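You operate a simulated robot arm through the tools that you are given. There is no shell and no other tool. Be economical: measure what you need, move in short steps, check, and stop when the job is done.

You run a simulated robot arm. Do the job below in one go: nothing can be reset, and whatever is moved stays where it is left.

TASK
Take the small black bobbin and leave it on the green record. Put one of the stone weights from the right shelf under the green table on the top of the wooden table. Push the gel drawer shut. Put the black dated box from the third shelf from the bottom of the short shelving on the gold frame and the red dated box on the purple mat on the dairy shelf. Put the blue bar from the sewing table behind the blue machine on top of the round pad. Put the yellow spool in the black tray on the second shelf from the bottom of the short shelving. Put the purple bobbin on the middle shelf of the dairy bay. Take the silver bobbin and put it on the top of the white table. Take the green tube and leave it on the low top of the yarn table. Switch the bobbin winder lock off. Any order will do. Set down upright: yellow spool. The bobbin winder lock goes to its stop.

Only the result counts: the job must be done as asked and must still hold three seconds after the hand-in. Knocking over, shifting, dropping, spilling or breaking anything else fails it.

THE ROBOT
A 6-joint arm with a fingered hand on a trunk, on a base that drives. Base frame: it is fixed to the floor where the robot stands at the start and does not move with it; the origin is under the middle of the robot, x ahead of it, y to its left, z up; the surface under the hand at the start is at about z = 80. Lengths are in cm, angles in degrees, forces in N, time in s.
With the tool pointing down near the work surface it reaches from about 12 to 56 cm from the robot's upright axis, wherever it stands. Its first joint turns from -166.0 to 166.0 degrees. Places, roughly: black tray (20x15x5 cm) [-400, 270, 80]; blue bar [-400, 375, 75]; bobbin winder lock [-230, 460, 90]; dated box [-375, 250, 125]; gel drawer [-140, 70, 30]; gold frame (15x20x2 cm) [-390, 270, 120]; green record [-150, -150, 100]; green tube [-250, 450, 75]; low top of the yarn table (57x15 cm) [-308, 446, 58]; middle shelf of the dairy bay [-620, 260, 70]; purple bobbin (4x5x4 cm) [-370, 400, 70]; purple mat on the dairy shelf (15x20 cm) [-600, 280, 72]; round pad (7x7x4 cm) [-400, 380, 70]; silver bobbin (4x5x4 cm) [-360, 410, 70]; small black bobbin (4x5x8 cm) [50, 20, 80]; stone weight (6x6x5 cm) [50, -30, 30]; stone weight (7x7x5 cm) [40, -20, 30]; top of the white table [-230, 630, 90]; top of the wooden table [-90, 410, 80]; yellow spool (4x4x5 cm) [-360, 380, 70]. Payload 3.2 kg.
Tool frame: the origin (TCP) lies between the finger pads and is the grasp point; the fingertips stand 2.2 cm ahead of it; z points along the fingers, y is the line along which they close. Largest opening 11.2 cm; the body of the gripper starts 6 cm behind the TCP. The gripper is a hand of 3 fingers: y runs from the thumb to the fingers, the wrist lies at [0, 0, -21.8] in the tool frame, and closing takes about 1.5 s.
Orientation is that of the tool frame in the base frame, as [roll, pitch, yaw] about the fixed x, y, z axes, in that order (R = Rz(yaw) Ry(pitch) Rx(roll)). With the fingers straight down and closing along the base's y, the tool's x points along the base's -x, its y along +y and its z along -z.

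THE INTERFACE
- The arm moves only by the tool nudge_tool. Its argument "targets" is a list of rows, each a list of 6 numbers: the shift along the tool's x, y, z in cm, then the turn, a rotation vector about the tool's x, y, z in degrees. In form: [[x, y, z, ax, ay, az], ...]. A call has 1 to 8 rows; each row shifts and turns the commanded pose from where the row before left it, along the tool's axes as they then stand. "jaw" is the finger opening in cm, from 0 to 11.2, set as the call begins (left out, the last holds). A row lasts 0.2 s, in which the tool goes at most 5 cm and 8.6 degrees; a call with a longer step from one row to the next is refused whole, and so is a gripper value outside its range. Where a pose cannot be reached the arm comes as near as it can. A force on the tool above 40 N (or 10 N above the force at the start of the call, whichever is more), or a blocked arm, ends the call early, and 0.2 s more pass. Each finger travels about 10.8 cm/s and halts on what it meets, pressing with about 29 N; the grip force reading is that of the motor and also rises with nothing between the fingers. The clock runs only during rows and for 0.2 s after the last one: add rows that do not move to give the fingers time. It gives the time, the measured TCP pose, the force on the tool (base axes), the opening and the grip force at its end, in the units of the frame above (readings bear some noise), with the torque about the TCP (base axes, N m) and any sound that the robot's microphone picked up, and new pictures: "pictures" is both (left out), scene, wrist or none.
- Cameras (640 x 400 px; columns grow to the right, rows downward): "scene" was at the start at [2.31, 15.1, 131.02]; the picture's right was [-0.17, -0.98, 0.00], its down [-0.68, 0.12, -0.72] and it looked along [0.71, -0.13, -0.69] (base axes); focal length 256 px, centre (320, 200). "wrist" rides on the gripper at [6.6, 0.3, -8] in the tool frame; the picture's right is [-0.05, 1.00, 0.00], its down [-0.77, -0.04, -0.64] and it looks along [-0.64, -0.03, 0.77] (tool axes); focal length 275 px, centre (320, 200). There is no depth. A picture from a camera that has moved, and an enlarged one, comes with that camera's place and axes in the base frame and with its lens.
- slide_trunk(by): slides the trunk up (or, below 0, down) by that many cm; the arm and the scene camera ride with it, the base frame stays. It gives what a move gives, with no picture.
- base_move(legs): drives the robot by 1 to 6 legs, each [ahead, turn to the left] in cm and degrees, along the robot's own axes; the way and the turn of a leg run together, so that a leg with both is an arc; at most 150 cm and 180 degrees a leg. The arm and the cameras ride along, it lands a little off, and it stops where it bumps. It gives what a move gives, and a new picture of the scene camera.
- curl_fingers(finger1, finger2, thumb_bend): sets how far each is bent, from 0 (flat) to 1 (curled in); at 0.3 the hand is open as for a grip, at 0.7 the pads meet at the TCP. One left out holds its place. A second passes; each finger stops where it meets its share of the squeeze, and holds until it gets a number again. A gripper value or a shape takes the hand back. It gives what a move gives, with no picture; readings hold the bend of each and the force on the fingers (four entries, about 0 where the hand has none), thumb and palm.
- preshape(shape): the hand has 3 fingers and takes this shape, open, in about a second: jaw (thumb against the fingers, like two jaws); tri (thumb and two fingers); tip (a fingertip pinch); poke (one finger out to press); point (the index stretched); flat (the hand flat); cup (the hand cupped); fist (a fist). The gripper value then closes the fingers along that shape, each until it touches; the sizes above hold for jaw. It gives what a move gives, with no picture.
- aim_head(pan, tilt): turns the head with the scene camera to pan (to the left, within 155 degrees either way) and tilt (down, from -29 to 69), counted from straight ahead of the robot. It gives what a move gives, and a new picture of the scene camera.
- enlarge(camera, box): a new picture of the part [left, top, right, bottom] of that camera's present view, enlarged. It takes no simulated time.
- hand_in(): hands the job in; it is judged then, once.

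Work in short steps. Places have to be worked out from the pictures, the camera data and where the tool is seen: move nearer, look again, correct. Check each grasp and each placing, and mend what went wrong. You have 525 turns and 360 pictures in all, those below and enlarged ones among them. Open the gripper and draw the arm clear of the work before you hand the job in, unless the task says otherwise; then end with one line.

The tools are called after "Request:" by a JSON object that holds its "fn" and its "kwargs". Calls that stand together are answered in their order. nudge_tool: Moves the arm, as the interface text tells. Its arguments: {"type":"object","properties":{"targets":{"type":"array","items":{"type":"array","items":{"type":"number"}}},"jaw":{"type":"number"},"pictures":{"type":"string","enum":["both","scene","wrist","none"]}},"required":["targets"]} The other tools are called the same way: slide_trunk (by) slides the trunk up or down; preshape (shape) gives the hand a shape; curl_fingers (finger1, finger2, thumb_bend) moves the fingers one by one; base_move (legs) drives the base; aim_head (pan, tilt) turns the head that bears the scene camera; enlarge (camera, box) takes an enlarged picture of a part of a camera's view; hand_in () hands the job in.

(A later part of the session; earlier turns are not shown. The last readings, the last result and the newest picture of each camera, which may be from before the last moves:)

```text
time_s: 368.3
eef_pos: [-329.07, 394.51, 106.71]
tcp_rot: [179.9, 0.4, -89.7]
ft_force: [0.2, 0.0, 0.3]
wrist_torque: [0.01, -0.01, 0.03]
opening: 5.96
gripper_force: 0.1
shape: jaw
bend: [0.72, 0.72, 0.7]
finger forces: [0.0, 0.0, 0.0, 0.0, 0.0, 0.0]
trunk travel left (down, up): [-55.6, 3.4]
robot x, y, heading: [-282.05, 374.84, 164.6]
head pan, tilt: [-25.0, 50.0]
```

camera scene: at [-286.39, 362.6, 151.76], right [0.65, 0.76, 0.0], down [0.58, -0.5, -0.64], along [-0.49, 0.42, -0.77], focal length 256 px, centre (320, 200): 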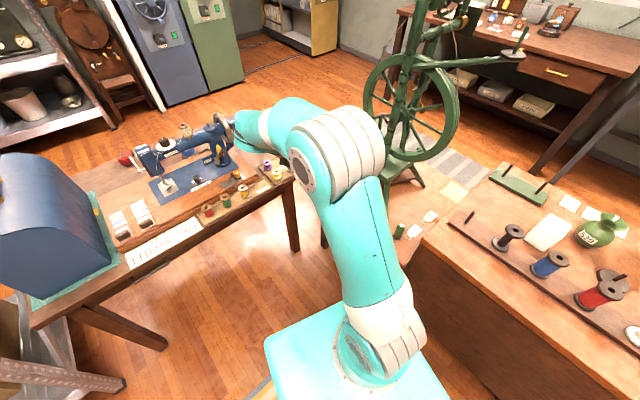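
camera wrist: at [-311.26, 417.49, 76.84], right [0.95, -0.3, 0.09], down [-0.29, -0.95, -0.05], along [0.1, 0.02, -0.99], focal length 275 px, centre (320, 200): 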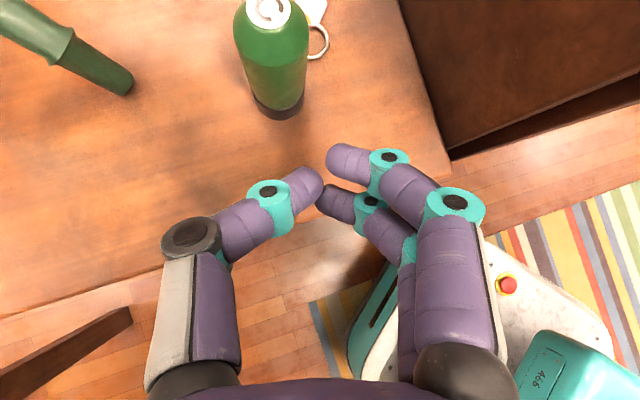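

Tool-down with fingers closing along x. Drive 29 cm forward so the hand is above the bobbin tray.

Request:
{"fn": "base_move", "kwargs": {"legs": [[29, 0]]}}

Request:
{"fn": "enlarge", "kwargs": {"camera": "wrist", "box": [0, 0, 640, 400]}}

```text
time_s: 370.3
eef_pos: [-357.55, 401.65, 106.61]
tcp_rot: [-179.8, 0.4, -89.4]
ft_force: [-0.3, -0.4, -0.6]
wrist_torque: [0.02, 0.01, 0.0]
opening: 5.91
gripper_force: 0.0
shape: jaw
bend: [0.72, 0.72, 0.7]
finger forces: [0.0, 0.0, 0.0, 0.1, 0.0, 0.0]
trunk travel left (down, up): [-55.6, 3.4]
robot x, y, heading: [-310.29, 383.17, 165.1]
head pan, tilt: [-25.0, 50.0]
camera scene: at [-314.48, 370.16, 151.76], right [0.64, 0.77, 0.0], down [0.59, -0.49, -0.64], along [-0.49, 0.41, -0.77], focal length 256 px, centre (320, 200)
```

scene: 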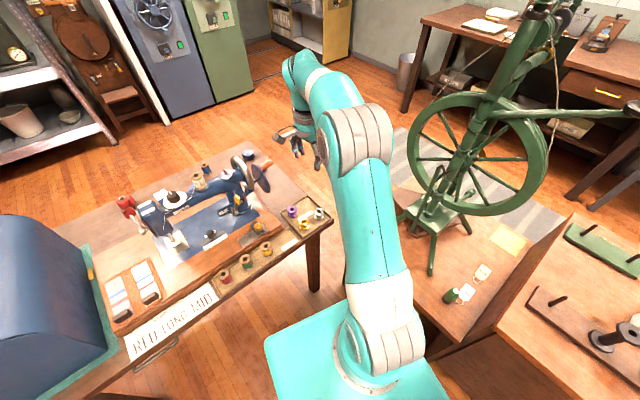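

```text
1.00 times, centred on (320, 200) of wrist (not enlarged: the box is as wide or as high as the picture)
camera zoom: at [-357.81, 395.06, 114.41], right [-1.0, 0.04, 0.0], down [0.03, 0.77, 0.64], along [0.02, 0.64, -0.77], focal length 275 px, centre (320, 200)
```

zoom: 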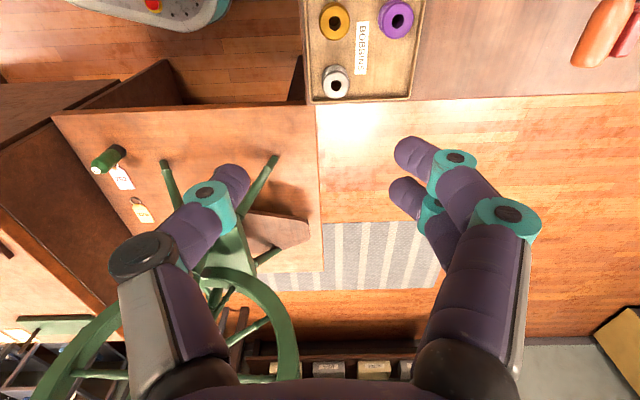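

Silver bobbin triangulates to (-359.9, 407, 74.5), standing. Move above it and lower the trunk.

Request:
{"fn": "nudge_tool", "kwargs": {"targets": [[-2.7, 1.2, 0, 0, 0, 0], [-2.65, 1.15, 0, 0, 0, 0], [0, 0, 0, 0, 0, 0]], "pictures": "none"}}

Request:
{"fn": "slide_trunk", "kwargs": {"by": -22}}

Request:
{"fn": "enlarge", "kwargs": {"camera": "wrist", "box": [0, 0, 640, 400]}}

```text
time_s: 371.1
eef_pos: [-359.75, 406.79, 106.58]
tcp_rot: [179.9, 0.3, -89.4]
ft_force: [-0.4, 0.2, -0.6]
wrist_torque: [0.02, -0.01, 0.0]
opening: 5.93
gripper_force: 0.0
shape: jaw
bend: [0.72, 0.72, 0.7]
finger forces: [0.0, 0.0, 0.0, 0.1, 0.1, 0.0]
trunk travel left (down, up): [-55.6, 3.4]
robot x, y, heading: [-310.48, 382.78, 165.3]
head pan, tilt: [-25.0, 50.0]
```

```text
time_s: 373.4
eef_pos: [-359.88, 406.81, 84.57]
tcp_rot: [179.8, 0.4, -89.4]
ft_force: [1.1, -0.4, 0.8]
wrist_torque: [-0.03, 0.01, -0.03]
opening: 5.93
gripper_force: 0.2
shape: jaw
bend: [0.72, 0.72, 0.7]
finger forces: [0.1, 0.1, 0.0, 0.1, 0.0, 0.0]
trunk travel left (down, up): [-33.6, 25.4]
robot x, y, heading: [-310.1, 383.14, 165.4]
head pan, tilt: [-25.0, 50.0]
```

```text
1.00 times, centred on (320, 200) of wrist (not enlarged: the box is as wide or as high as the picture)
camera zoom: at [-360.1, 400.14, 92.38], right [-1.0, 0.04, 0.0], down [0.03, 0.77, 0.64], along [0.02, 0.64, -0.77], focal length 275 px, centre (320, 200)
```

zoom: 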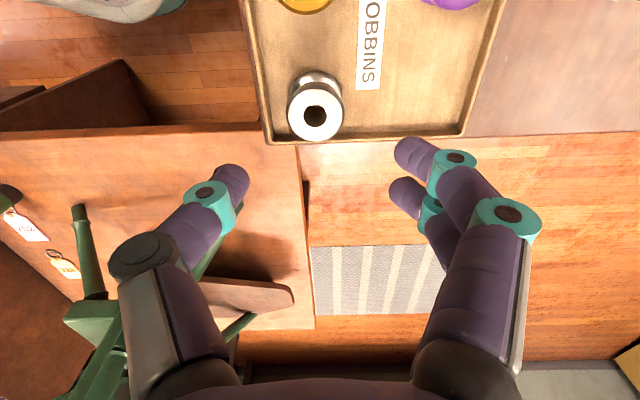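

Request:
{"fn": "nudge_tool", "kwargs": {"targets": [[0.3, 0, 0, 0, 0, 0], [0, 0, 0, 0, 0, 0]], "pictures": "none"}}

Request:
{"fn": "slide_trunk", "kwargs": {"by": -7.5}}

Request:
{"fn": "enlarge", "kwargs": {"camera": "wrist", "box": [0, 0, 640, 400]}}

```text
time_s: 374.0
eef_pos: [-359.76, 406.33, 84.6]
tcp_rot: [179.9, 0.4, -89.4]
ft_force: [0.2, 0.0, -0.2]
wrist_torque: [0.05, -0.03, 0.01]
opening: 5.96
gripper_force: 0.0
shape: jaw
bend: [0.72, 0.72, 0.7]
finger forces: [0.1, 0.0, 0.1, 0.0, 0.0, 0.0]
trunk travel left (down, up): [-33.6, 25.4]
robot x, y, heading: [-310.13, 382.9, 165.1]
head pan, tilt: [-25.0, 50.0]
```

```text
time_s: 375.2
eef_pos: [-359.83, 406.39, 77.11]
tcp_rot: [179.8, 0.3, -89.4]
ft_force: [-0.1, 0.0, -0.1]
wrist_torque: [0.01, 0.01, -0.03]
opening: 5.93
gripper_force: 0.0
shape: jaw
bend: [0.72, 0.72, 0.7]
finger forces: [0.0, 0.0, 0.0, 0.1, 0.0, 0.0]
trunk travel left (down, up): [-26.1, 32.9]
robot x, y, heading: [-310.26, 382.87, 165.1]
head pan, tilt: [-25.0, 50.0]
```

```text
1.00 times, centred on (320, 200) of wrist (not enlarged: the box is as wide or as high as the picture)
camera zoom: at [-360.12, 399.89, 84.89], right [-1.0, 0.04, 0.0], down [0.03, 0.77, 0.64], along [0.02, 0.64, -0.77], focal length 275 px, centre (320, 200)
```

zoom: 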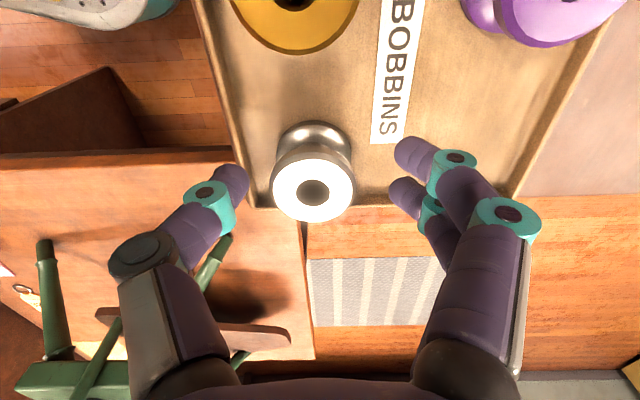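

Centre y by +0.6, narrow the opening to 5 to clear the tray wall, and lower 2.4 cm.

Request:
{"fn": "nudge_tool", "kwargs": {"targets": [[-0.6, 0, 0, 0, 0, 0], [0, 0, 0, 0, 0, 0]], "jaw": 5, "pictures": "none"}}

Request:
{"fn": "slide_trunk", "kwargs": {"by": -2.4}}

Request:
{"fn": "nudge_tool", "kwargs": {"targets": [[0, 0, 0, 0, 0, 0], [0, 0, 0, 0, 0, 0], [0, 0, 0, 0, 0, 0], [0, 0, 0, 0, 0, 0], [0, 0, 0, 0, 0, 0]], "jaw": 0, "pictures": "wrist"}}

```text
time_s: 375.8
eef_pos: [-359.77, 407.17, 77.12]
tcp_rot: [179.9, 0.3, -89.6]
ft_force: [-0.6, 0.1, -0.6]
wrist_torque: [0.0, 0.02, -0.02]
opening: 5.07
gripper_force: 0.1
shape: jaw
bend: [0.73, 0.73, 0.7]
finger forces: [0.0, 0.0, 0.0, 0.0, 0.0, 0.0]
trunk travel left (down, up): [-26.1, 32.9]
robot x, y, heading: [-310.21, 382.67, 165.0]
head pan, tilt: [-25.0, 50.0]
```

```text
time_s: 376.5
eef_pos: [-359.79, 407.18, 74.6]
tcp_rot: [179.9, 0.4, -89.4]
ft_force: [-1.9, 1.5, 3.1]
wrist_torque: [-0.02, 0.17, -0.01]
opening: 4.86
gripper_force: 0.1
shape: jaw
bend: [0.73, 0.73, 0.7]
finger forces: [2.2, 1.4, 0.1, 0.0, 1.6, 0.1]
trunk travel left (down, up): [-23.7, 35.3]
robot x, y, heading: [-310.41, 382.94, 165.3]
head pan, tilt: [-25.0, 50.0]
```

```text
time_s: 377.7
eef_pos: [-359.73, 407.16, 74.65]
tcp_rot: [179.8, 0.4, -89.5]
ft_force: [-0.2, 0.0, 1.0]
wrist_torque: [-0.03, 0.02, -0.02]
opening: 3.18
gripper_force: 28.9
shape: jaw
bend: [0.74, 0.74, 0.71]
finger forces: [14.0, 13.4, 0.1, 0.1, 25.9, 0.1]
trunk travel left (down, up): [-23.7, 35.3]
robot x, y, heading: [-310.42, 382.77, 165.1]
head pan, tilt: [-25.0, 50.0]
camera wrist: at [-360.08, 400.55, 82.49], right [-1.0, 0.04, 0.0], down [0.03, 0.77, 0.64], along [0.02, 0.64, -0.77], focal length 275 px, centre (320, 200)
```

wrist: 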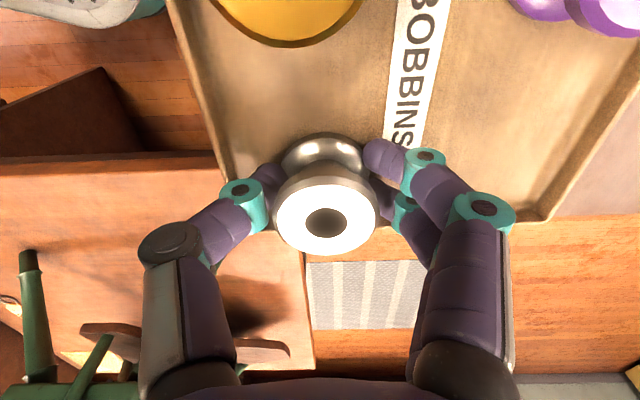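

Gripped firmly (28.9 N, balanced). Lift with the trunk.

Request:
{"fn": "slide_trunk", "kwargs": {"by": 35}}

Request:
{"fn": "enlarge", "kwargs": {"camera": "wrist", "box": [0, 0, 640, 400]}}

```text
time_s: 381.1
eef_pos: [-359.76, 407.13, 109.71]
tcp_rot: [180.0, 0.3, -89.4]
ft_force: [0.1, -0.2, -1.1]
wrist_torque: [-0.02, -0.01, 0.0]
opening: 3.17
gripper_force: 29.0
shape: jaw
bend: [0.74, 0.74, 0.71]
finger forces: [13.3, 13.4, 0.1, 0.0, 26.0, 0.0]
trunk travel left (down, up): [-58.7, 0.3]
robot x, y, heading: [-310.07, 382.96, 165.0]
head pan, tilt: [-25.0, 50.0]
```

```text
1.00 times, centred on (320, 200) of wrist (not enlarged: the box is as wide or as high as the picture)
camera zoom: at [-360.09, 400.55, 117.49], right [-1.0, 0.04, 0.0], down [0.03, 0.77, 0.64], along [0.02, 0.64, -0.77], focal length 275 px, centre (320, 200)
```

zoom: 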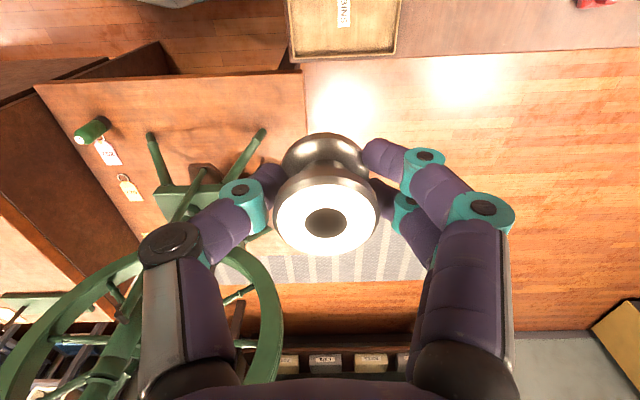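

Silver bobbin held. Drive around to the white table: back out east, then north.

Request:
{"fn": "base_move", "kwargs": {"legs": [[-60, 0], [-60, 0], [0, -85], [105, 0], [25, 0]]}}

Request:
{"fn": "aim_head", "kwargs": {"pan": 25, "tilt": 30}}

```text
time_s: 397.5
eef_pos: [-148.47, 531.37, 109.62]
tcp_rot: [179.9, 0.3, -176.1]
ft_force: [-0.3, 0.1, -0.6]
wrist_torque: [-0.03, 0.02, 0.0]
opening: 3.14
gripper_force: 28.8
shape: jaw
bend: [0.74, 0.74, 0.71]
finger forces: [13.0, 13.4, 0.0, 0.0, 25.6, 0.0]
trunk travel left (down, up): [-58.7, 0.3]
robot x, y, heading: [-169.72, 480.66, 78.5]
head pan, tilt: [-25.0, 50.0]
camera scene: at [-182.46, 483.98, 154.86], right [0.8, -0.6, 0.0], down [-0.46, -0.62, -0.64], along [0.38, 0.52, -0.77], focal length 256 px, centre (320, 200)
```

scene: 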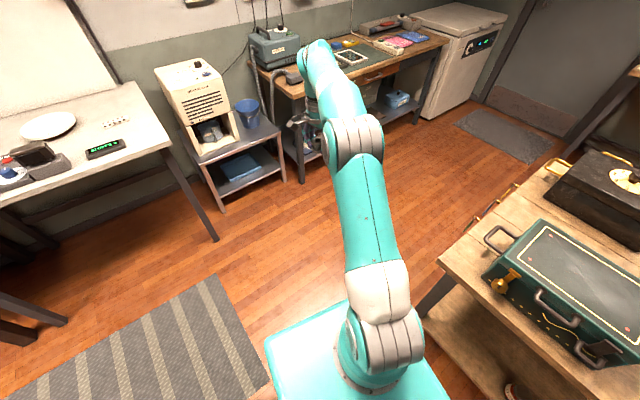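

```text
time_s: 398.7
eef_pos: [-148.42, 531.21, 109.72]
tcp_rot: [179.9, 0.4, -176.2]
ft_force: [-0.7, -0.3, -0.4]
wrist_torque: [-0.06, -0.03, 0.0]
opening: 3.16
gripper_force: 28.9
shape: jaw
bend: [0.74, 0.74, 0.71]
finger forces: [12.8, 13.4, 0.1, 0.0, 25.6, 0.1]
trunk travel left (down, up): [-58.7, 0.3]
robot x, y, heading: [-169.74, 480.11, 78.8]
head pan, tilt: [25.0, 30.0]
camera scene: at [-189.16, 486.49, 157.81], right [0.97, 0.23, 0.0], down [0.12, -0.49, -0.87], along [-0.2, 0.84, -0.5], focal length 256 px, centre (320, 200)
```

scene: 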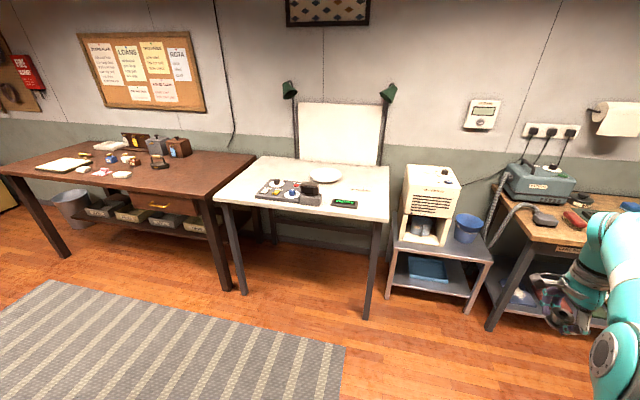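

Free area on the white table's left part, around (-262, 607). Drive there in stages.

Request:
{"fn": "base_move", "kwargs": {"legs": [[0, 70.2], [103, 0], [0, -49]]}}

Request:
{"fn": "aim_head", "kwargs": {"pan": -10, "tilt": 40}}

```text
time_s: 409.2
eef_pos: [-254.19, 587.23, 109.69]
tcp_rot: [179.9, 0.4, -154.7]
ft_force: [-0.6, -0.3, -0.9]
wrist_torque: [-0.01, -0.03, 0.02]
opening: 3.08
gripper_force: 28.8
shape: jaw
bend: [0.74, 0.74, 0.71]
finger forces: [12.7, 13.2, 0.0, 0.0, 25.2, 0.0]
trunk travel left (down, up): [-58.7, 0.3]
robot x, y, heading: [-255.38, 532.3, 100.0]
head pan, tilt: [25.0, 30.0]
camera scene: at [-275.83, 530.74, 157.81], right [0.82, 0.57, 0.0], down [0.29, -0.41, -0.87], along [-0.5, 0.71, -0.5], focal length 256 px, centre (320, 200)
```

scene: 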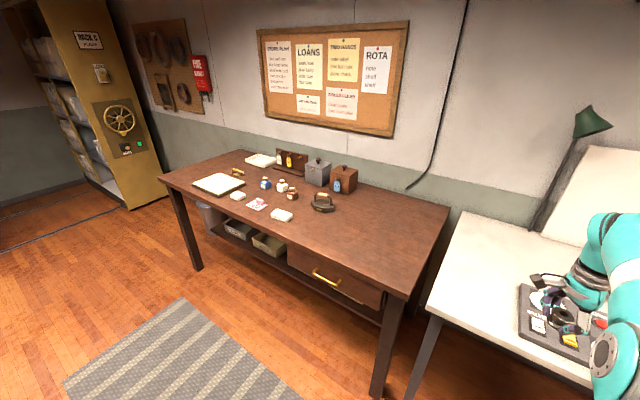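

```text
time_s: 410.2
eef_pos: [-254.14, 587.24, 109.76]
tcp_rot: [179.8, 0.4, -154.7]
ft_force: [-0.3, -0.3, -0.4]
wrist_torque: [0.0, -0.01, -0.01]
opening: 3.07
gripper_force: 28.7
shape: jaw
bend: [0.74, 0.74, 0.71]
finger forces: [12.8, 13.2, 0.0, 0.1, 25.2, 0.0]
trunk travel left (down, up): [-58.7, 0.3]
robot x, y, heading: [-255.66, 531.79, 100.1]
head pan, tilt: [-10.0, 40.0]
camera scene: at [-270.68, 531.83, 156.28], right [1.0, 0.0, 0.0], down [0.0, -0.64, -0.77], along [0.0, 0.77, -0.64], focal length 256 px, centre (320, 200)
```

scene: 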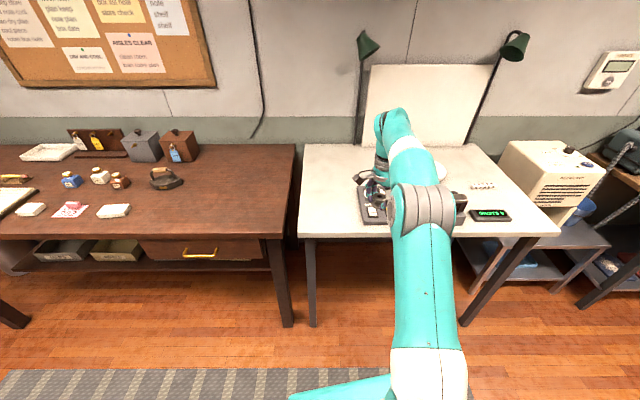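

Request:
{"fn": "nudge_tool", "kwargs": {"targets": [[3.3, 0.45, 0, 0, 0, 0], [3.3, 0.45, 0, 0, 0, 0], [3.3, 0.45, 0, 0, 0, 0], [0, 0, 0, 0, 0, 0]], "pictures": "none"}}

Request:
{"fn": "base_move", "kwargs": {"legs": [[22, 0]]}}

Request:
{"fn": "enlarge", "kwargs": {"camera": "wrist", "box": [0, 0, 640, 400]}}

```text
time_s: 411.2
eef_pos: [-263.94, 584.21, 109.46]
tcp_rot: [179.8, 0.4, -154.7]
ft_force: [0.3, -0.1, -1.4]
wrist_torque: [-0.02, 0.02, -0.01]
opening: 3.09
gripper_force: 28.8
shape: jaw
bend: [0.74, 0.74, 0.71]
finger forces: [12.8, 13.3, 0.0, 0.0, 25.1, 0.1]
trunk travel left (down, up): [-58.7, 0.3]
robot x, y, heading: [-255.77, 531.84, 100.1]
head pan, tilt: [-10.0, 40.0]
```

```text
time_s: 412.8
eef_pos: [-267.8, 605.48, 109.46]
tcp_rot: [180.0, 0.5, -154.5]
ft_force: [-0.1, -0.7, -1.2]
wrist_torque: [-0.05, -0.03, 0.03]
opening: 3.06
gripper_force: 29.3
shape: jaw
bend: [0.74, 0.74, 0.71]
finger forces: [12.9, 13.4, 0.1, 0.0, 25.0, 0.0]
trunk travel left (down, up): [-58.7, 0.3]
robot x, y, heading: [-259.38, 553.35, 100.1]
head pan, tilt: [-10.0, 40.0]
camera scene: at [-274.42, 553.11, 156.27], right [1.0, 0.0, 0.0], down [0.0, -0.64, -0.77], along [0.0, 0.77, -0.64], focal length 256 px, centre (320, 200)
```

scene: 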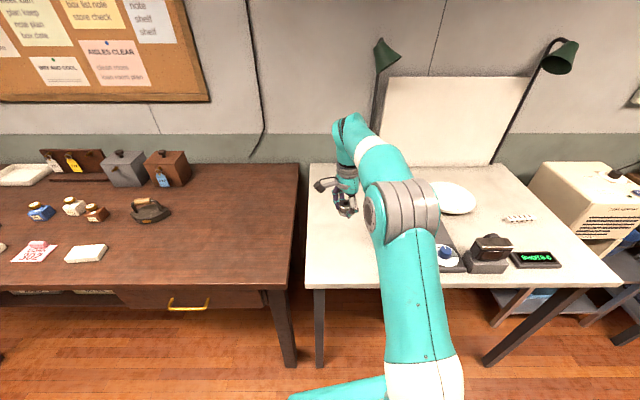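

```text
1.00 times, centred on (320, 200) of wrist (not enlarged: the box is as wide or as high as the picture)
camera zoom: at [-273.91, 603.06, 117.35], right [-0.39, 0.92, 0.0], down [0.71, 0.3, 0.64], along [0.59, 0.25, -0.77], focal length 275 px, centre (320, 200)
```

zoom: 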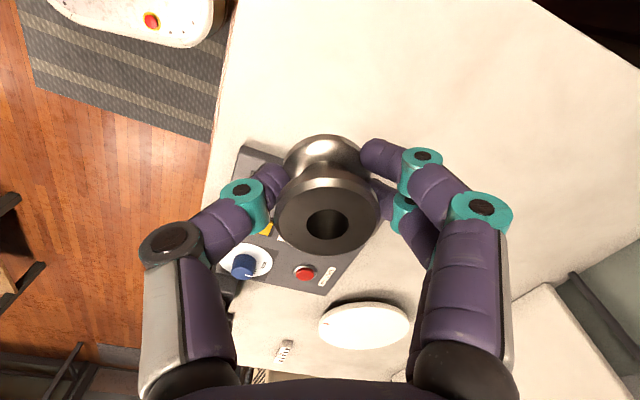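

The spot beneath the bobbin is free white tabletop. Lower with the trunk, then in small steps.

Request:
{"fn": "slide_trunk", "kwargs": {"by": -12}}

Request:
{"fn": "enlarge", "kwargs": {"camera": "wrist", "box": [0, 0, 640, 400]}}

```text
time_s: 414.3
eef_pos: [-267.63, 605.39, 97.61]
tcp_rot: [179.9, 0.4, -154.6]
ft_force: [-0.3, -0.8, -0.7]
wrist_torque: [0.01, 0.0, -0.04]
opening: 3.07
gripper_force: 29.5
shape: jaw
bend: [0.74, 0.74, 0.71]
finger forces: [12.9, 13.3, 0.1, 0.0, 25.2, 0.0]
trunk travel left (down, up): [-46.7, 12.3]
robot x, y, heading: [-259.46, 553.31, 100.2]
head pan, tilt: [-10.0, 40.0]
```

```text
1.00 times, centred on (320, 200) of wrist (not enlarged: the box is as wide or as high as the picture)
camera zoom: at [-273.89, 602.97, 105.4], right [-0.39, 0.92, 0.0], down [0.71, 0.3, 0.64], along [0.59, 0.25, -0.77], focal length 275 px, centre (320, 200)
```

zoom: 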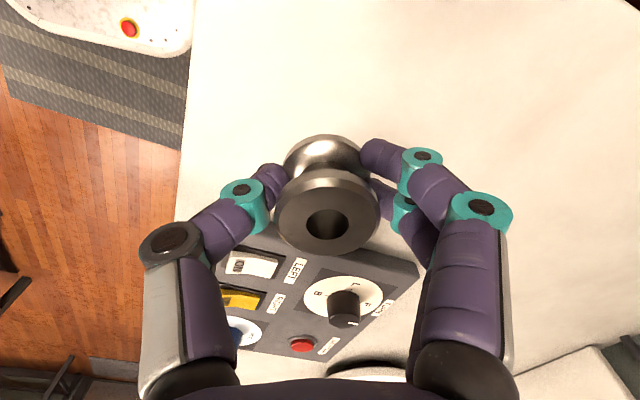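

Request:
{"fn": "slide_trunk", "kwargs": {"by": -3.5}}

Request:
{"fn": "slide_trunk", "kwargs": {"by": -0.6}}

```text
time_s: 415.1
eef_pos: [-267.7, 605.5, 94.0]
tcp_rot: [180.0, 0.4, -154.6]
ft_force: [-0.5, -0.1, -0.9]
wrist_torque: [0.03, -0.05, 0.02]
opening: 3.08
gripper_force: 29.3
shape: jaw
bend: [0.74, 0.74, 0.71]
finger forces: [12.7, 13.3, 0.0, 0.0, 25.0, 0.0]
trunk travel left (down, up): [-43.2, 15.8]
robot x, y, heading: [-259.66, 553.45, 100.2]
head pan, tilt: [-10.0, 40.0]
```

```text
time_s: 415.7
eef_pos: [-267.64, 605.49, 93.55]
tcp_rot: [180.0, 0.4, -154.6]
ft_force: [0.4, 0.0, 0.1]
wrist_torque: [0.01, -0.02, 0.04]
opening: 3.09
gripper_force: 28.8
shape: jaw
bend: [0.74, 0.74, 0.71]
finger forces: [12.8, 13.3, 0.0, 0.0, 25.2, 0.0]
trunk travel left (down, up): [-42.6, 16.4]
robot x, y, heading: [-259.01, 553.4, 100.1]
head pan, tilt: [-10.0, 40.0]
```

Request:
{"fn": "slide_trunk", "kwargs": {"by": -0.5}}

Request:
{"fn": "enlarge", "kwargs": {"camera": "wrist", "box": [160, 60, 480, 260]}}

```text
time_s: 416.2
eef_pos: [-267.75, 605.42, 93.06]
tcp_rot: [179.8, 0.5, -154.6]
ft_force: [-0.1, -1.2, -1.5]
wrist_torque: [-0.02, 0.02, -0.03]
opening: 3.08
gripper_force: 28.8
shape: jaw
bend: [0.74, 0.74, 0.71]
finger forces: [12.9, 13.3, 0.0, 0.0, 25.2, 0.0]
trunk travel left (down, up): [-42.1, 16.9]
robot x, y, heading: [-259.33, 553.15, 100.1]
head pan, tilt: [-10.0, 40.0]
```

```text
2.00 times, centred on (320, 160) of wrist
camera zoom: at [-273.89, 602.97, 100.79], right [-0.39, 0.92, 0.0], down [0.71, 0.3, 0.64], along [0.59, 0.25, -0.77], focal length 551 px, centre (320, 280)
```

zoom: 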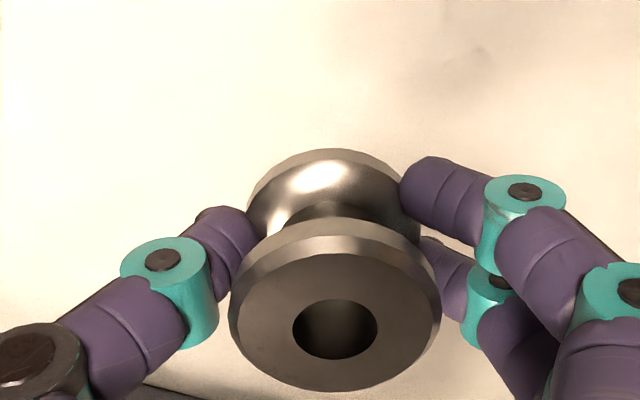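

Request:
{"fn": "slide_trunk", "kwargs": {"by": -0.5}}

Request:
{"fn": "slide_trunk", "kwargs": {"by": -0.4}}

```text
time_s: 416.8
eef_pos: [-267.71, 605.68, 92.56]
tcp_rot: [179.9, 0.4, -154.5]
ft_force: [0.5, -0.7, 0.2]
wrist_torque: [-0.03, 0.02, -0.04]
opening: 3.09
gripper_force: 28.8
shape: jaw
bend: [0.74, 0.74, 0.71]
finger forces: [12.8, 13.3, 0.0, 0.1, 25.1, 0.0]
trunk travel left (down, up): [-41.6, 17.4]
robot x, y, heading: [-259.48, 553.32, 100.1]
head pan, tilt: [-10.0, 40.0]
```

```text
time_s: 417.3
eef_pos: [-267.66, 605.45, 91.97]
tcp_rot: [179.9, 0.4, -154.6]
ft_force: [-1.0, -0.2, -1.1]
wrist_torque: [0.0, 0.02, -0.02]
opening: 3.07
gripper_force: 28.8
shape: jaw
bend: [0.74, 0.74, 0.71]
finger forces: [12.8, 13.2, 0.0, 0.0, 25.1, 0.0]
trunk travel left (down, up): [-41.2, 17.8]
robot x, y, heading: [-259.05, 553.24, 100.1]
head pan, tilt: [-10.0, 40.0]
```

Request:
{"fn": "slide_trunk", "kwargs": {"by": -0.5}}

Request:
{"fn": "slide_trunk", "kwargs": {"by": -0.4}}

Request:
{"fn": "enlarge", "kwargs": {"camera": "wrist", "box": [160, 60, 480, 260]}}

```text
time_s: 417.8
eef_pos: [-267.56, 605.42, 91.62]
tcp_rot: [179.9, 0.4, -154.7]
ft_force: [-0.9, -0.8, 0.4]
wrist_torque: [-0.02, 0.0, -0.01]
opening: 3.07
gripper_force: 28.9
shape: jaw
bend: [0.74, 0.74, 0.71]
finger forces: [12.9, 13.2, 0.1, 0.0, 25.1, 0.0]
trunk travel left (down, up): [-40.7, 18.3]
robot x, y, heading: [-259.41, 553.04, 100.1]
head pan, tilt: [-10.0, 40.0]
```

```text
time_s: 418.4
eef_pos: [-267.59, 605.47, 91.2]
tcp_rot: [179.9, 0.4, -154.6]
ft_force: [0.1, 1.2, -1.5]
wrist_torque: [0.0, -0.02, 0.02]
opening: 3.08
gripper_force: 28.8
shape: jaw
bend: [0.74, 0.74, 0.71]
finger forces: [12.8, 13.3, 0.0, 0.0, 25.1, 0.0]
trunk travel left (down, up): [-40.3, 18.7]
robot x, y, heading: [-259.3, 553.22, 100.1]
head pan, tilt: [-10.0, 40.0]
```

```text
2.00 times, centred on (320, 160) of wrist
camera zoom: at [-273.89, 602.97, 98.99], right [-0.39, 0.92, 0.0], down [0.71, 0.3, 0.64], along [0.59, 0.25, -0.77], focal length 551 px, centre (320, 280)
```

zoom: 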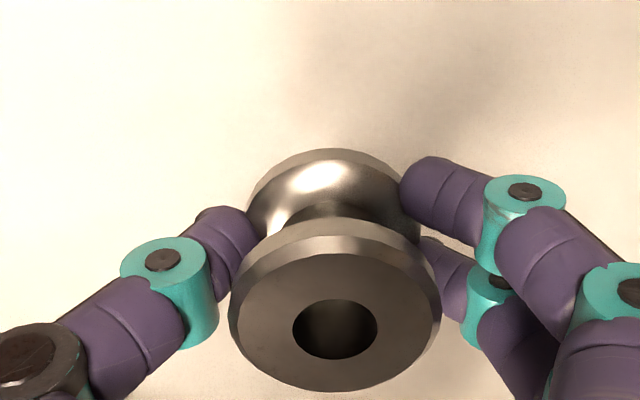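

Request:
{"fn": "slide_trunk", "kwargs": {"by": -0.7}}

Request:
{"fn": "slide_trunk", "kwargs": {"by": -0.6}}

```text
time_s: 418.9
eef_pos: [-267.66, 605.47, 90.43]
tcp_rot: [180.0, 0.4, -154.6]
ft_force: [0.4, 0.6, -0.4]
wrist_torque: [0.0, 0.01, -0.06]
opening: 3.08
gripper_force: 28.7
shape: jaw
bend: [0.74, 0.74, 0.71]
finger forces: [12.8, 13.3, 0.0, 0.0, 25.1, 0.0]
trunk travel left (down, up): [-39.6, 19.4]
robot x, y, heading: [-259.33, 553.1, 100.1]
head pan, tilt: [-10.0, 40.0]
```

```text
time_s: 419.5
eef_pos: [-267.64, 605.45, 89.88]
tcp_rot: [179.9, 0.5, -154.6]
ft_force: [0.5, -0.5, -0.8]
wrist_torque: [-0.04, -0.04, -0.01]
opening: 3.06
gripper_force: 29.0
shape: jaw
bend: [0.74, 0.74, 0.71]
finger forces: [12.8, 13.4, 0.0, 0.0, 25.1, 0.0]
trunk travel left (down, up): [-39.0, 20.0]
robot x, y, heading: [-259.37, 553.33, 100.3]
head pan, tilt: [-10.0, 40.0]
```

Request:
{"fn": "slide_trunk", "kwargs": {"by": -0.7}}

Request:
{"fn": "slide_trunk", "kwargs": {"by": -0.6}}

Request:
{"fn": "enlarge", "kwargs": {"camera": "wrist", "box": [160, 60, 480, 260]}}

```text
time_s: 420.0
eef_pos: [-267.64, 605.46, 89.16]
tcp_rot: [179.9, 0.4, -154.6]
ft_force: [0.1, -0.3, -0.2]
wrist_torque: [0.03, 0.02, 0.0]
opening: 3.06
gripper_force: 28.8
shape: jaw
bend: [0.74, 0.74, 0.71]
finger forces: [12.8, 13.4, 0.0, 0.0, 25.2, 0.0]
trunk travel left (down, up): [-38.3, 20.7]
robot x, y, heading: [-259.24, 553.45, 100.0]
head pan, tilt: [-10.0, 40.0]
```

```text
time_s: 420.6
eef_pos: [-267.64, 605.57, 88.65]
tcp_rot: [179.9, 0.4, -154.6]
ft_force: [-0.2, -0.1, 1.0]
wrist_torque: [0.0, 0.0, -0.01]
opening: 3.07
gripper_force: 29.2
shape: jaw
bend: [0.74, 0.74, 0.71]
finger forces: [12.8, 13.3, 0.1, 0.0, 25.1, 0.1]
trunk travel left (down, up): [-37.7, 21.3]
robot x, y, heading: [-259.29, 553.59, 99.9]
head pan, tilt: [-10.0, 40.0]
```

```text
2.00 times, centred on (320, 160) of wrist
camera zoom: at [-273.89, 602.97, 96.39], right [-0.39, 0.92, 0.0], down [0.71, 0.3, 0.64], along [0.59, 0.25, -0.77], focal length 551 px, centre (320, 280)
```

zoom: 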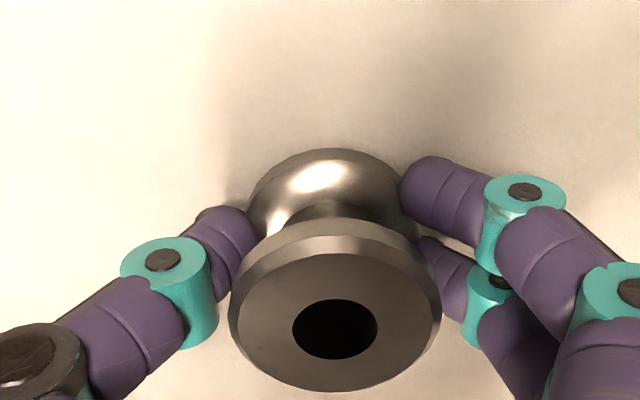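

Request:
{"fn": "slide_trunk", "kwargs": {"by": -0.4}}

```text
time_s: 421.1
eef_pos: [-267.72, 605.42, 88.17]
tcp_rot: [180.0, 0.5, -154.6]
ft_force: [-0.1, 0.8, 4.3]
wrist_torque: [0.06, 0.05, -0.02]
opening: 3.07
gripper_force: 28.9
shape: jaw
bend: [0.74, 0.74, 0.71]
finger forces: [15.3, 13.9, 0.0, 0.0, 25.2, 0.1]
trunk travel left (down, up): [-37.3, 21.7]
robot x, y, heading: [-259.07, 553.9, 100.3]
head pan, tilt: [-10.0, 40.0]
```

Contact at TCP z=88.2. Release and rise.

Request:
{"fn": "nudge_tool", "kwargs": {"targets": [[0, 0, 0, 0, 0, 0], [0, 0, 0, 0, 0, 0], [0, 0, 0, 0, 0, 0]], "jaw": 6, "pictures": "none"}}

Request:
{"fn": "slide_trunk", "kwargs": {"by": 21}}

Request:
{"fn": "enlarge", "kwargs": {"camera": "wrist", "box": [0, 0, 640, 400]}}

```text
time_s: 421.9
eef_pos: [-267.69, 605.41, 88.13]
tcp_rot: [179.9, 0.4, -154.7]
ft_force: [0.3, -2.0, 6.1]
wrist_torque: [0.14, 0.1, 0.01]
opening: 5.73
gripper_force: 0.0
shape: jaw
bend: [0.73, 0.73, 0.7]
finger forces: [3.5, 2.4, 0.0, 0.0, 0.1, 0.0]
trunk travel left (down, up): [-37.3, 21.7]
robot x, y, heading: [-259.43, 553.1, 100.0]
head pan, tilt: [-10.0, 40.0]
```

```text
time_s: 424.1
eef_pos: [-267.59, 605.49, 109.13]
tcp_rot: [179.9, 0.5, -154.6]
ft_force: [0.9, -1.1, -0.8]
wrist_torque: [0.0, 0.03, 0.03]
opening: 5.94
gripper_force: 0.1
shape: jaw
bend: [0.72, 0.72, 0.7]
finger forces: [0.1, 0.0, 0.0, 0.0, 0.0, 0.1]
trunk travel left (down, up): [-58.3, 0.7]
robot x, y, heading: [-259.08, 553.26, 100.0]
head pan, tilt: [-10.0, 40.0]
```

```text
1.00 times, centred on (320, 200) of wrist (not enlarged: the box is as wide or as high as the picture)
camera zoom: at [-273.9, 602.98, 116.99], right [-0.39, 0.92, 0.0], down [0.71, 0.3, 0.64], along [0.59, 0.25, -0.77], focal length 275 px, centre (320, 200)
```

zoom: 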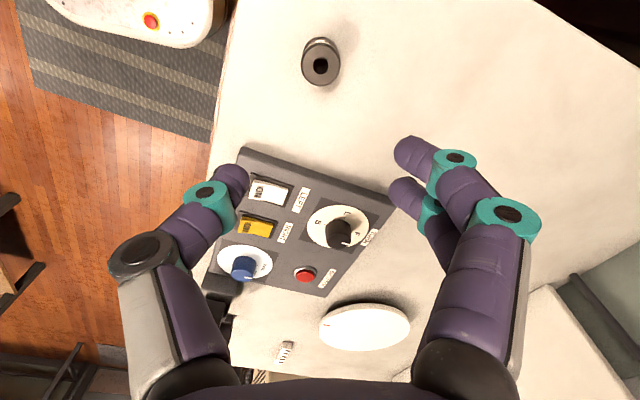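

Silver bobbin stands on the white table. Return to the sewing table for the yellow spool and purple bobbin.

Request:
{"fn": "base_move", "kwargs": {"legs": [[-25, 0], [0, -125], [77, 0], [0, -66.3], [137, 0], [0, -101]]}}

```text
time_s: 448.4
eef_pos: [-244.63, 374.3, 109.12]
tcp_rot: [180.0, 0.5, -89.9]
ft_force: [0.0, -0.1, 0.2]
wrist_torque: [0.01, 0.02, -0.03]
opening: 5.93
gripper_force: 0.1
shape: jaw
bend: [0.72, 0.72, 0.7]
finger forces: [0.0, 0.0, 0.0, 0.1, 0.0, 0.0]
trunk travel left (down, up): [-58.3, 0.7]
robot x, y, heading: [-193.83, 359.98, 164.6]
head pan, tilt: [-10.0, 40.0]
camera scene: at [-199.85, 345.65, 155.88], right [0.43, 0.9, 0.0], down [0.58, -0.27, -0.77], along [-0.69, 0.33, -0.64], focal length 256 px, centre (320, 200)
```

scene: 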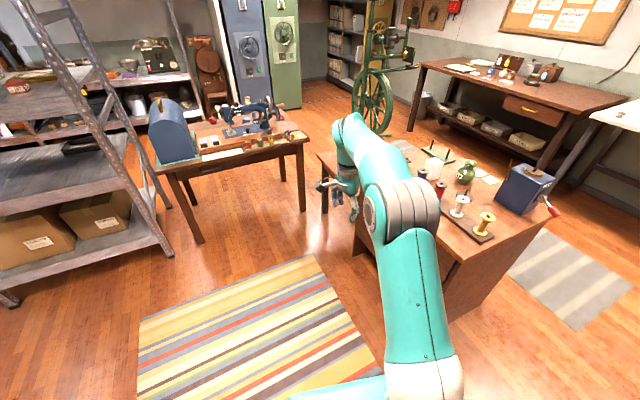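

Request:
{"fn": "enlarge", "kwargs": {"camera": "scene", "box": [0, 0, 200, 160]}}

Request:
{"fn": "aim_head", "kwargs": {"pan": 25, "tilt": 15}}

```text
2.50 times, centred on (100, 80) of scene
camera zoom: at [-199.85, 345.65, 155.88], right [0.43, 0.9, 0.0], down [0.58, -0.27, -0.77], along [-0.69, 0.33, -0.64], focal length 639 px, centre (870, 500)
```

zoom: 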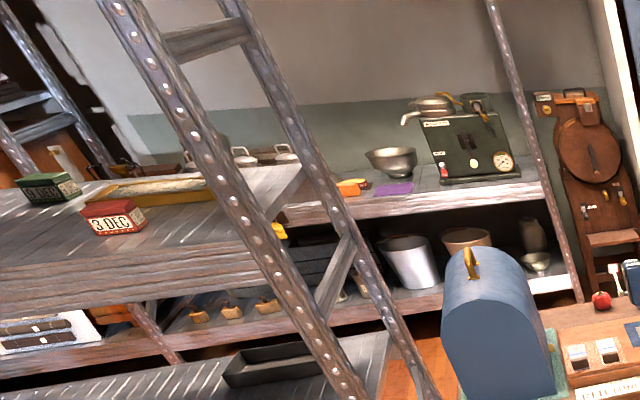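

```text
time_s: 449.4
eef_pos: [-244.36, 374.4, 109.2]
tcp_rot: [179.9, 0.4, -90.0]
ft_force: [-0.2, -0.2, 0.2]
wrist_torque: [-0.02, 0.02, 0.01]
opening: 5.94
gripper_force: 0.1
shape: jaw
bend: [0.72, 0.72, 0.7]
finger forces: [0.0, 0.0, 0.1, 0.0, 0.0, 0.0]
trunk travel left (down, up): [-58.3, 0.7]
robot x, y, heading: [-193.62, 359.89, 164.6]
head pan, tilt: [25.0, 15.0]
camera scene: at [-201.38, 340.44, 159.83], right [-0.17, 0.99, 0.0], down [0.26, 0.04, -0.97], along [-0.95, -0.16, -0.26], focal length 256 px, centre (320, 200)
```

scene: 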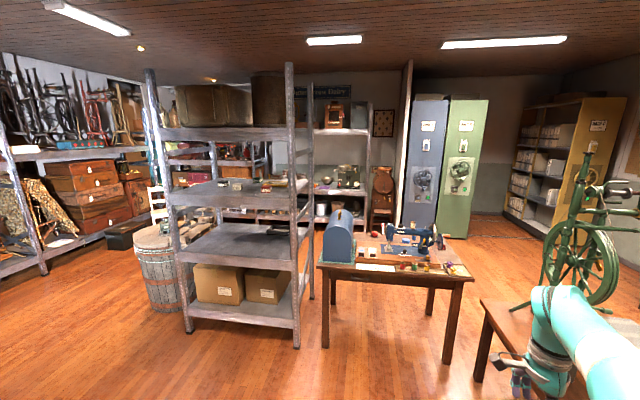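

Next the yellow spool with a pitched hand (so it can be placed upright in the shelf tray). Change posture here in free space.

Request:
{"fn": "nudge_tool", "kwargs": {"targets": [[0, 0, 0, 0, 0, 8.5], [0, 0, 0, 0, 0, 8.5], [0, 0, 0, 0, 0, 8.5], [0, 0, 0, 0, 0, 8.5], [0, 0, 0, 0, 0, 8.5], [0, 0, 0, 0, 0, 8.5], [0, 0, 0, 0, 0, 8.5], [0, 0, 0, 0, 0, 8.5]], "pictures": "none"}}

Request:
{"fn": "nudge_tool", "kwargs": {"targets": [[0, 0, 0, 0, 0, 8.5], [0, 0, 0, 0, 0, 8.5], [0, 0, 0, 0, 0, 8.5], [0, 0, 0, 0, 0, 8.5], [0, 0, 0, 0, 0, 3]], "pictures": "none"}}

Request:
{"fn": "nudge_tool", "kwargs": {"targets": [[0, 0, 0, 0, 8, 0], [0, 0, 0, 0, 8, 0], [0, 0, 0, 0, 8, 0], [0, 0, 0, 0, 8, 0], [0, 0, 0, 0, 8, 0], [0, 0, 0, 0, 6, 0]], "pictures": "none"}}

```text
time_s: 451.2
eef_pos: [-244.39, 374.38, 109.17]
tcp_rot: [179.6, 0.2, -158.2]
ft_force: [0.1, 0.8, -0.6]
wrist_torque: [0.0, -0.01, 0.0]
opening: 5.95
gripper_force: 0.1
shape: jaw
bend: [0.72, 0.72, 0.7]
finger forces: [0.1, 0.0, 0.0, 0.1, 0.0, 0.0]
trunk travel left (down, up): [-58.3, 0.7]
robot x, y, heading: [-193.89, 359.41, 164.8]
head pan, tilt: [25.0, 15.0]
```

```text
time_s: 452.4
eef_pos: [-244.5, 374.3, 109.13]
tcp_rot: [179.6, -0.2, 164.9]
ft_force: [-1.0, 0.6, 0.6]
wrist_torque: [0.0, -0.02, 0.02]
opening: 5.95
gripper_force: 0.1
shape: jaw
bend: [0.72, 0.72, 0.7]
finger forces: [0.0, 0.1, 0.1, 0.0, 0.1, 0.0]
trunk travel left (down, up): [-58.3, 0.7]
robot x, y, heading: [-193.73, 359.58, 164.6]
head pan, tilt: [25.0, 15.0]
```

```text
time_s: 453.9
eef_pos: [-244.31, 374.33, 109.17]
tcp_rot: [179.4, -46.2, 165.5]
ft_force: [-0.2, 0.0, -0.4]
wrist_torque: [0.0, -0.01, -0.01]
opening: 5.96
gripper_force: 0.0
shape: jaw
bend: [0.72, 0.72, 0.7]
finger forces: [0.0, 0.0, 0.1, 0.0, 0.0, 0.0]
trunk travel left (down, up): [-58.3, 0.7]
robot x, y, heading: [-193.96, 359.74, 164.8]
head pan, tilt: [25.0, 15.0]
```

Request:
{"fn": "base_move", "kwargs": {"legs": [[0, 7.1], [115.5, 0]]}}

Request:
{"fn": "enlarge", "kwargs": {"camera": "wrist", "box": [0, 0, 640, 400]}}

```text
time_s: 460.3
eef_pos: [-360.78, 384.41, 109.07]
tcp_rot: [179.5, -46.1, 172.5]
ft_force: [0.6, 0.6, 0.3]
wrist_torque: [0.03, 0.02, -0.03]
opening: 5.93
gripper_force: 0.0
shape: jaw
bend: [0.72, 0.72, 0.7]
finger forces: [0.1, 0.0, 0.0, 0.0, 0.0, 0.1]
trunk travel left (down, up): [-58.3, 0.7]
robot x, y, heading: [-308.73, 376.18, 171.8]
head pan, tilt: [25.0, 15.0]
camera scene: at [-313.8, 356.07, 159.83], right [-0.29, 0.96, 0.0], down [0.25, 0.07, -0.97], along [-0.92, -0.28, -0.26], focal length 256 px, centre (320, 200)
```

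scene: 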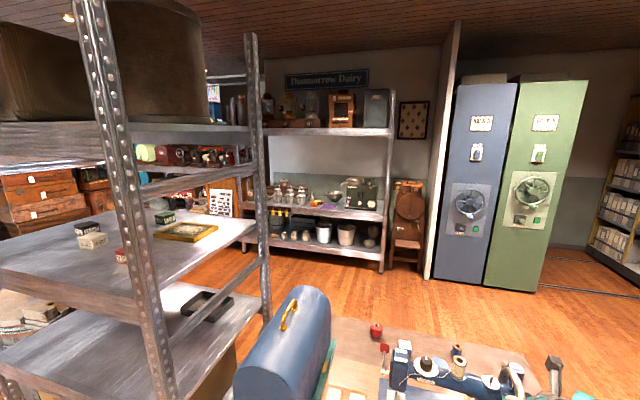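

```text
1.00 times, centred on (320, 200) of wrist (not enlarged: the box is as wide or as high as the picture)
camera zoom: at [-359.57, 384.57, 119.34], right [0.17, 0.99, -0.03], down [0.98, -0.17, -0.12], along [-0.12, -0.01, -0.99], focal length 275 px, centre (320, 200)
```

zoom: 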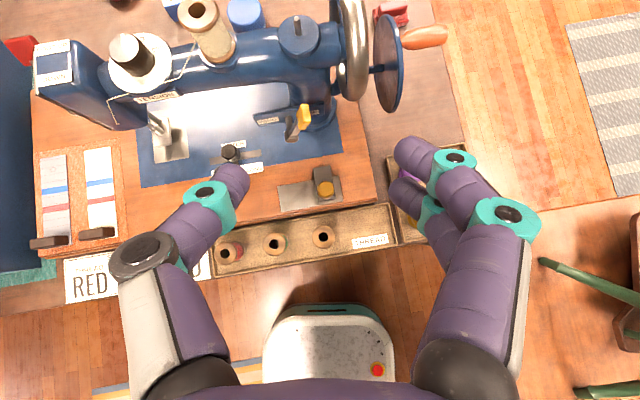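

Yellow spool at ≈(-359, 383.6). Shift so the tips will straddle it and descend with the trunk.

Request:
{"fn": "nudge_tool", "kwargs": {"targets": [[-2.2, -0.6, -2.3, 0, 0, 0], [0, 0, 0, 0, 0, 0]], "pictures": "none"}}

Request:
{"fn": "slide_trunk", "kwargs": {"by": -26}}

Request:
{"fn": "enlarge", "kwargs": {"camera": "wrist", "box": [0, 0, 640, 400]}}

```text
time_s: 460.9
eef_pos: [-357.65, 383.47, 109.14]
tcp_rot: [179.5, -46.2, 172.4]
ft_force: [0.9, 0.7, 0.3]
wrist_torque: [0.0, -0.02, 0.03]
opening: 5.93
gripper_force: 0.0
shape: jaw
bend: [0.72, 0.72, 0.7]
finger forces: [0.0, 0.1, 0.0, 0.0, 0.0, 0.0]
trunk travel left (down, up): [-58.3, 0.7]
robot x, y, heading: [-308.5, 376.24, 171.6]
head pan, tilt: [25.0, 15.0]
```

```text
time_s: 463.6
eef_pos: [-357.69, 383.6, 83.07]
tcp_rot: [179.5, -46.3, 172.7]
ft_force: [-0.5, 0.6, 0.1]
wrist_torque: [0.01, -0.02, -0.01]
opening: 5.95
gripper_force: 0.0
shape: jaw
bend: [0.72, 0.72, 0.7]
finger forces: [0.0, 0.0, 0.0, 0.0, 0.0, 0.0]
trunk travel left (down, up): [-32.3, 26.7]
robot x, y, heading: [-308.83, 376.03, 172.0]
head pan, tilt: [25.0, 15.0]
```

```text
1.00 times, centred on (320, 200) of wrist (not enlarged: the box is as wide or as high as the picture)
camera zoom: at [-356.58, 383.62, 93.34], right [0.17, 0.99, -0.03], down [0.98, -0.17, -0.12], along [-0.12, -0.01, -0.99], focal length 275 px, centre (320, 200)
```

zoom: 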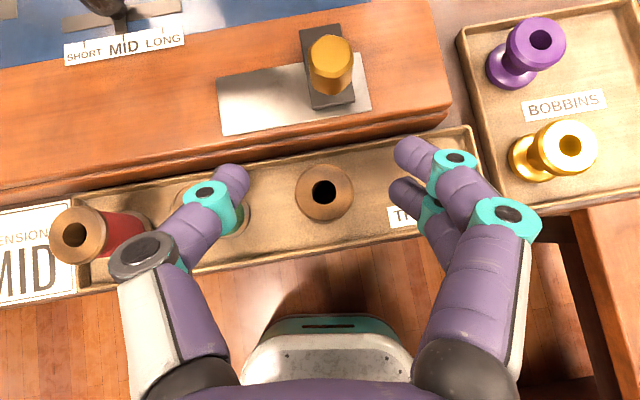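

The green spool is too close for the thumb with this yaw. Raise 10 cm and rotate the hand ~50° so it points south-west (thumb on the SE side).

Request:
{"fn": "slide_trunk", "kwargs": {"by": 10}}

Request:
{"fn": "nudge_tool", "kwargs": {"targets": [[0, 0, 0, 6, 0, -5.8], [0, 0, 0, 6, 0, -5.8], [0, 0, 0, 6, 0, -5.8], [0, 0, 0, 6, 0, -5.8], [0, 0, 0, 6, 0, -5.8], [0, 0, 0, 6, 0, -5.8], [0, 0, 0, 0, 0, 0]], "pictures": "wrist"}}

```text
time_s: 464.9
eef_pos: [-357.77, 383.53, 93.06]
tcp_rot: [179.5, -46.2, 172.6]
ft_force: [0.8, -0.3, 0.3]
wrist_torque: [-0.01, -0.01, 0.03]
opening: 5.93
gripper_force: 0.1
shape: jaw
bend: [0.72, 0.72, 0.7]
finger forces: [0.1, 0.0, 0.0, 0.0, 0.1, 0.1]
trunk travel left (down, up): [-42.3, 16.7]
robot x, y, heading: [-308.87, 376.24, 171.9]
head pan, tilt: [25.0, 15.0]
```

```text
time_s: 466.5
eef_pos: [-357.42, 383.74, 92.68]
tcp_rot: [-179.4, -44.5, -142.5]
ft_force: [0.5, 0.1, -0.6]
wrist_torque: [-0.02, 0.01, 0.01]
opening: 5.96
gripper_force: 0.1
shape: jaw
bend: [0.72, 0.72, 0.7]
finger forces: [0.0, 0.1, 0.0, 0.1, 0.1, 0.1]
out of reach, approached as far as the arm can: row 1
trunk travel left (down, up): [-42.3, 16.7]
robot x, y, heading: [-308.62, 376.47, 171.6]
head pan, tilt: [25.0, 15.0]
camera wrist: at [-356.97, 384.67, 102.93], right [-0.59, 0.81, -0.04], down [0.81, 0.58, -0.09], along [-0.05, -0.08, -1.0], focal length 275 px, centre (320, 200)
```

wrist: 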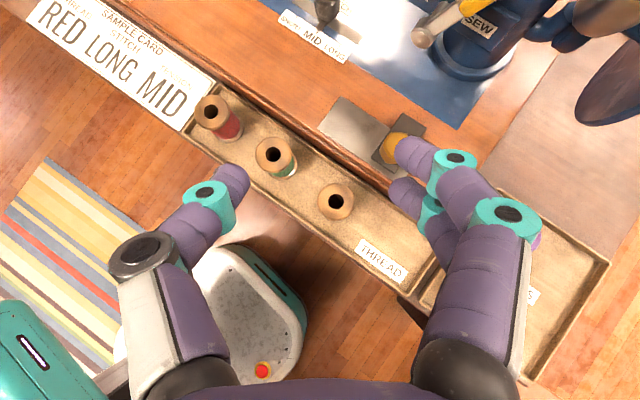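

Clear geometry now. Fine-shift, opening 5, and descend to z≈75.6.

Request:
{"fn": "nudge_tool", "kwargs": {"targets": [[-0.16, 1.03, -0.16, 0, 0, 0], [0, 0, 0, 0, 0, 0]], "jaw": 5, "pictures": "none"}}

Request:
{"fn": "slide_trunk", "kwargs": {"by": -12}}

Request:
{"fn": "enlarge", "kwargs": {"camera": "wrist", "box": [0, 0, 640, 400]}}

```text
time_s: 467.1
eef_pos: [-358.02, 384.55, 92.75]
tcp_rot: [-179.4, -44.5, -142.6]
ft_force: [-0.1, 1.1, -0.5]
wrist_torque: [-0.01, -0.03, 0.01]
opening: 5.04
gripper_force: 0.0
shape: jaw
bend: [0.73, 0.73, 0.7]
finger forces: [0.0, 0.0, 0.1, 0.0, 0.1, 0.1]
trunk travel left (down, up): [-42.3, 16.7]
robot x, y, heading: [-308.49, 375.92, 171.7]
head pan, tilt: [25.0, 15.0]
```

```text
time_s: 468.6
eef_pos: [-358.03, 384.68, 80.8]
tcp_rot: [-179.4, -44.5, -142.5]
ft_force: [-0.1, 1.0, 0.0]
wrist_torque: [0.01, -0.02, 0.01]
opening: 5.05
gripper_force: 0.0
shape: jaw
bend: [0.73, 0.73, 0.7]
finger forces: [0.0, 0.0, 0.0, 0.0, 0.1, 0.0]
trunk travel left (down, up): [-30.3, 28.7]
robot x, y, heading: [-308.58, 376.24, 171.8]
head pan, tilt: [25.0, 15.0]
```

```text
1.00 times, centred on (320, 200) of wrist (not enlarged: the box is as wide or as high as the picture)
camera zoom: at [-357.55, 385.65, 90.98], right [-0.59, 0.81, -0.04], down [0.81, 0.58, -0.09], along [-0.05, -0.08, -1.0], focal length 275 px, centre (320, 200)
```

zoom: 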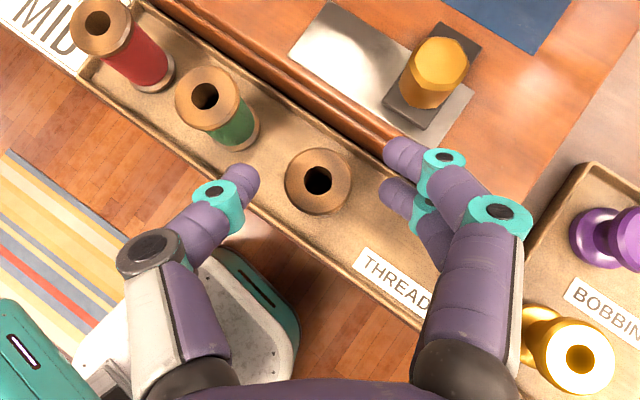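

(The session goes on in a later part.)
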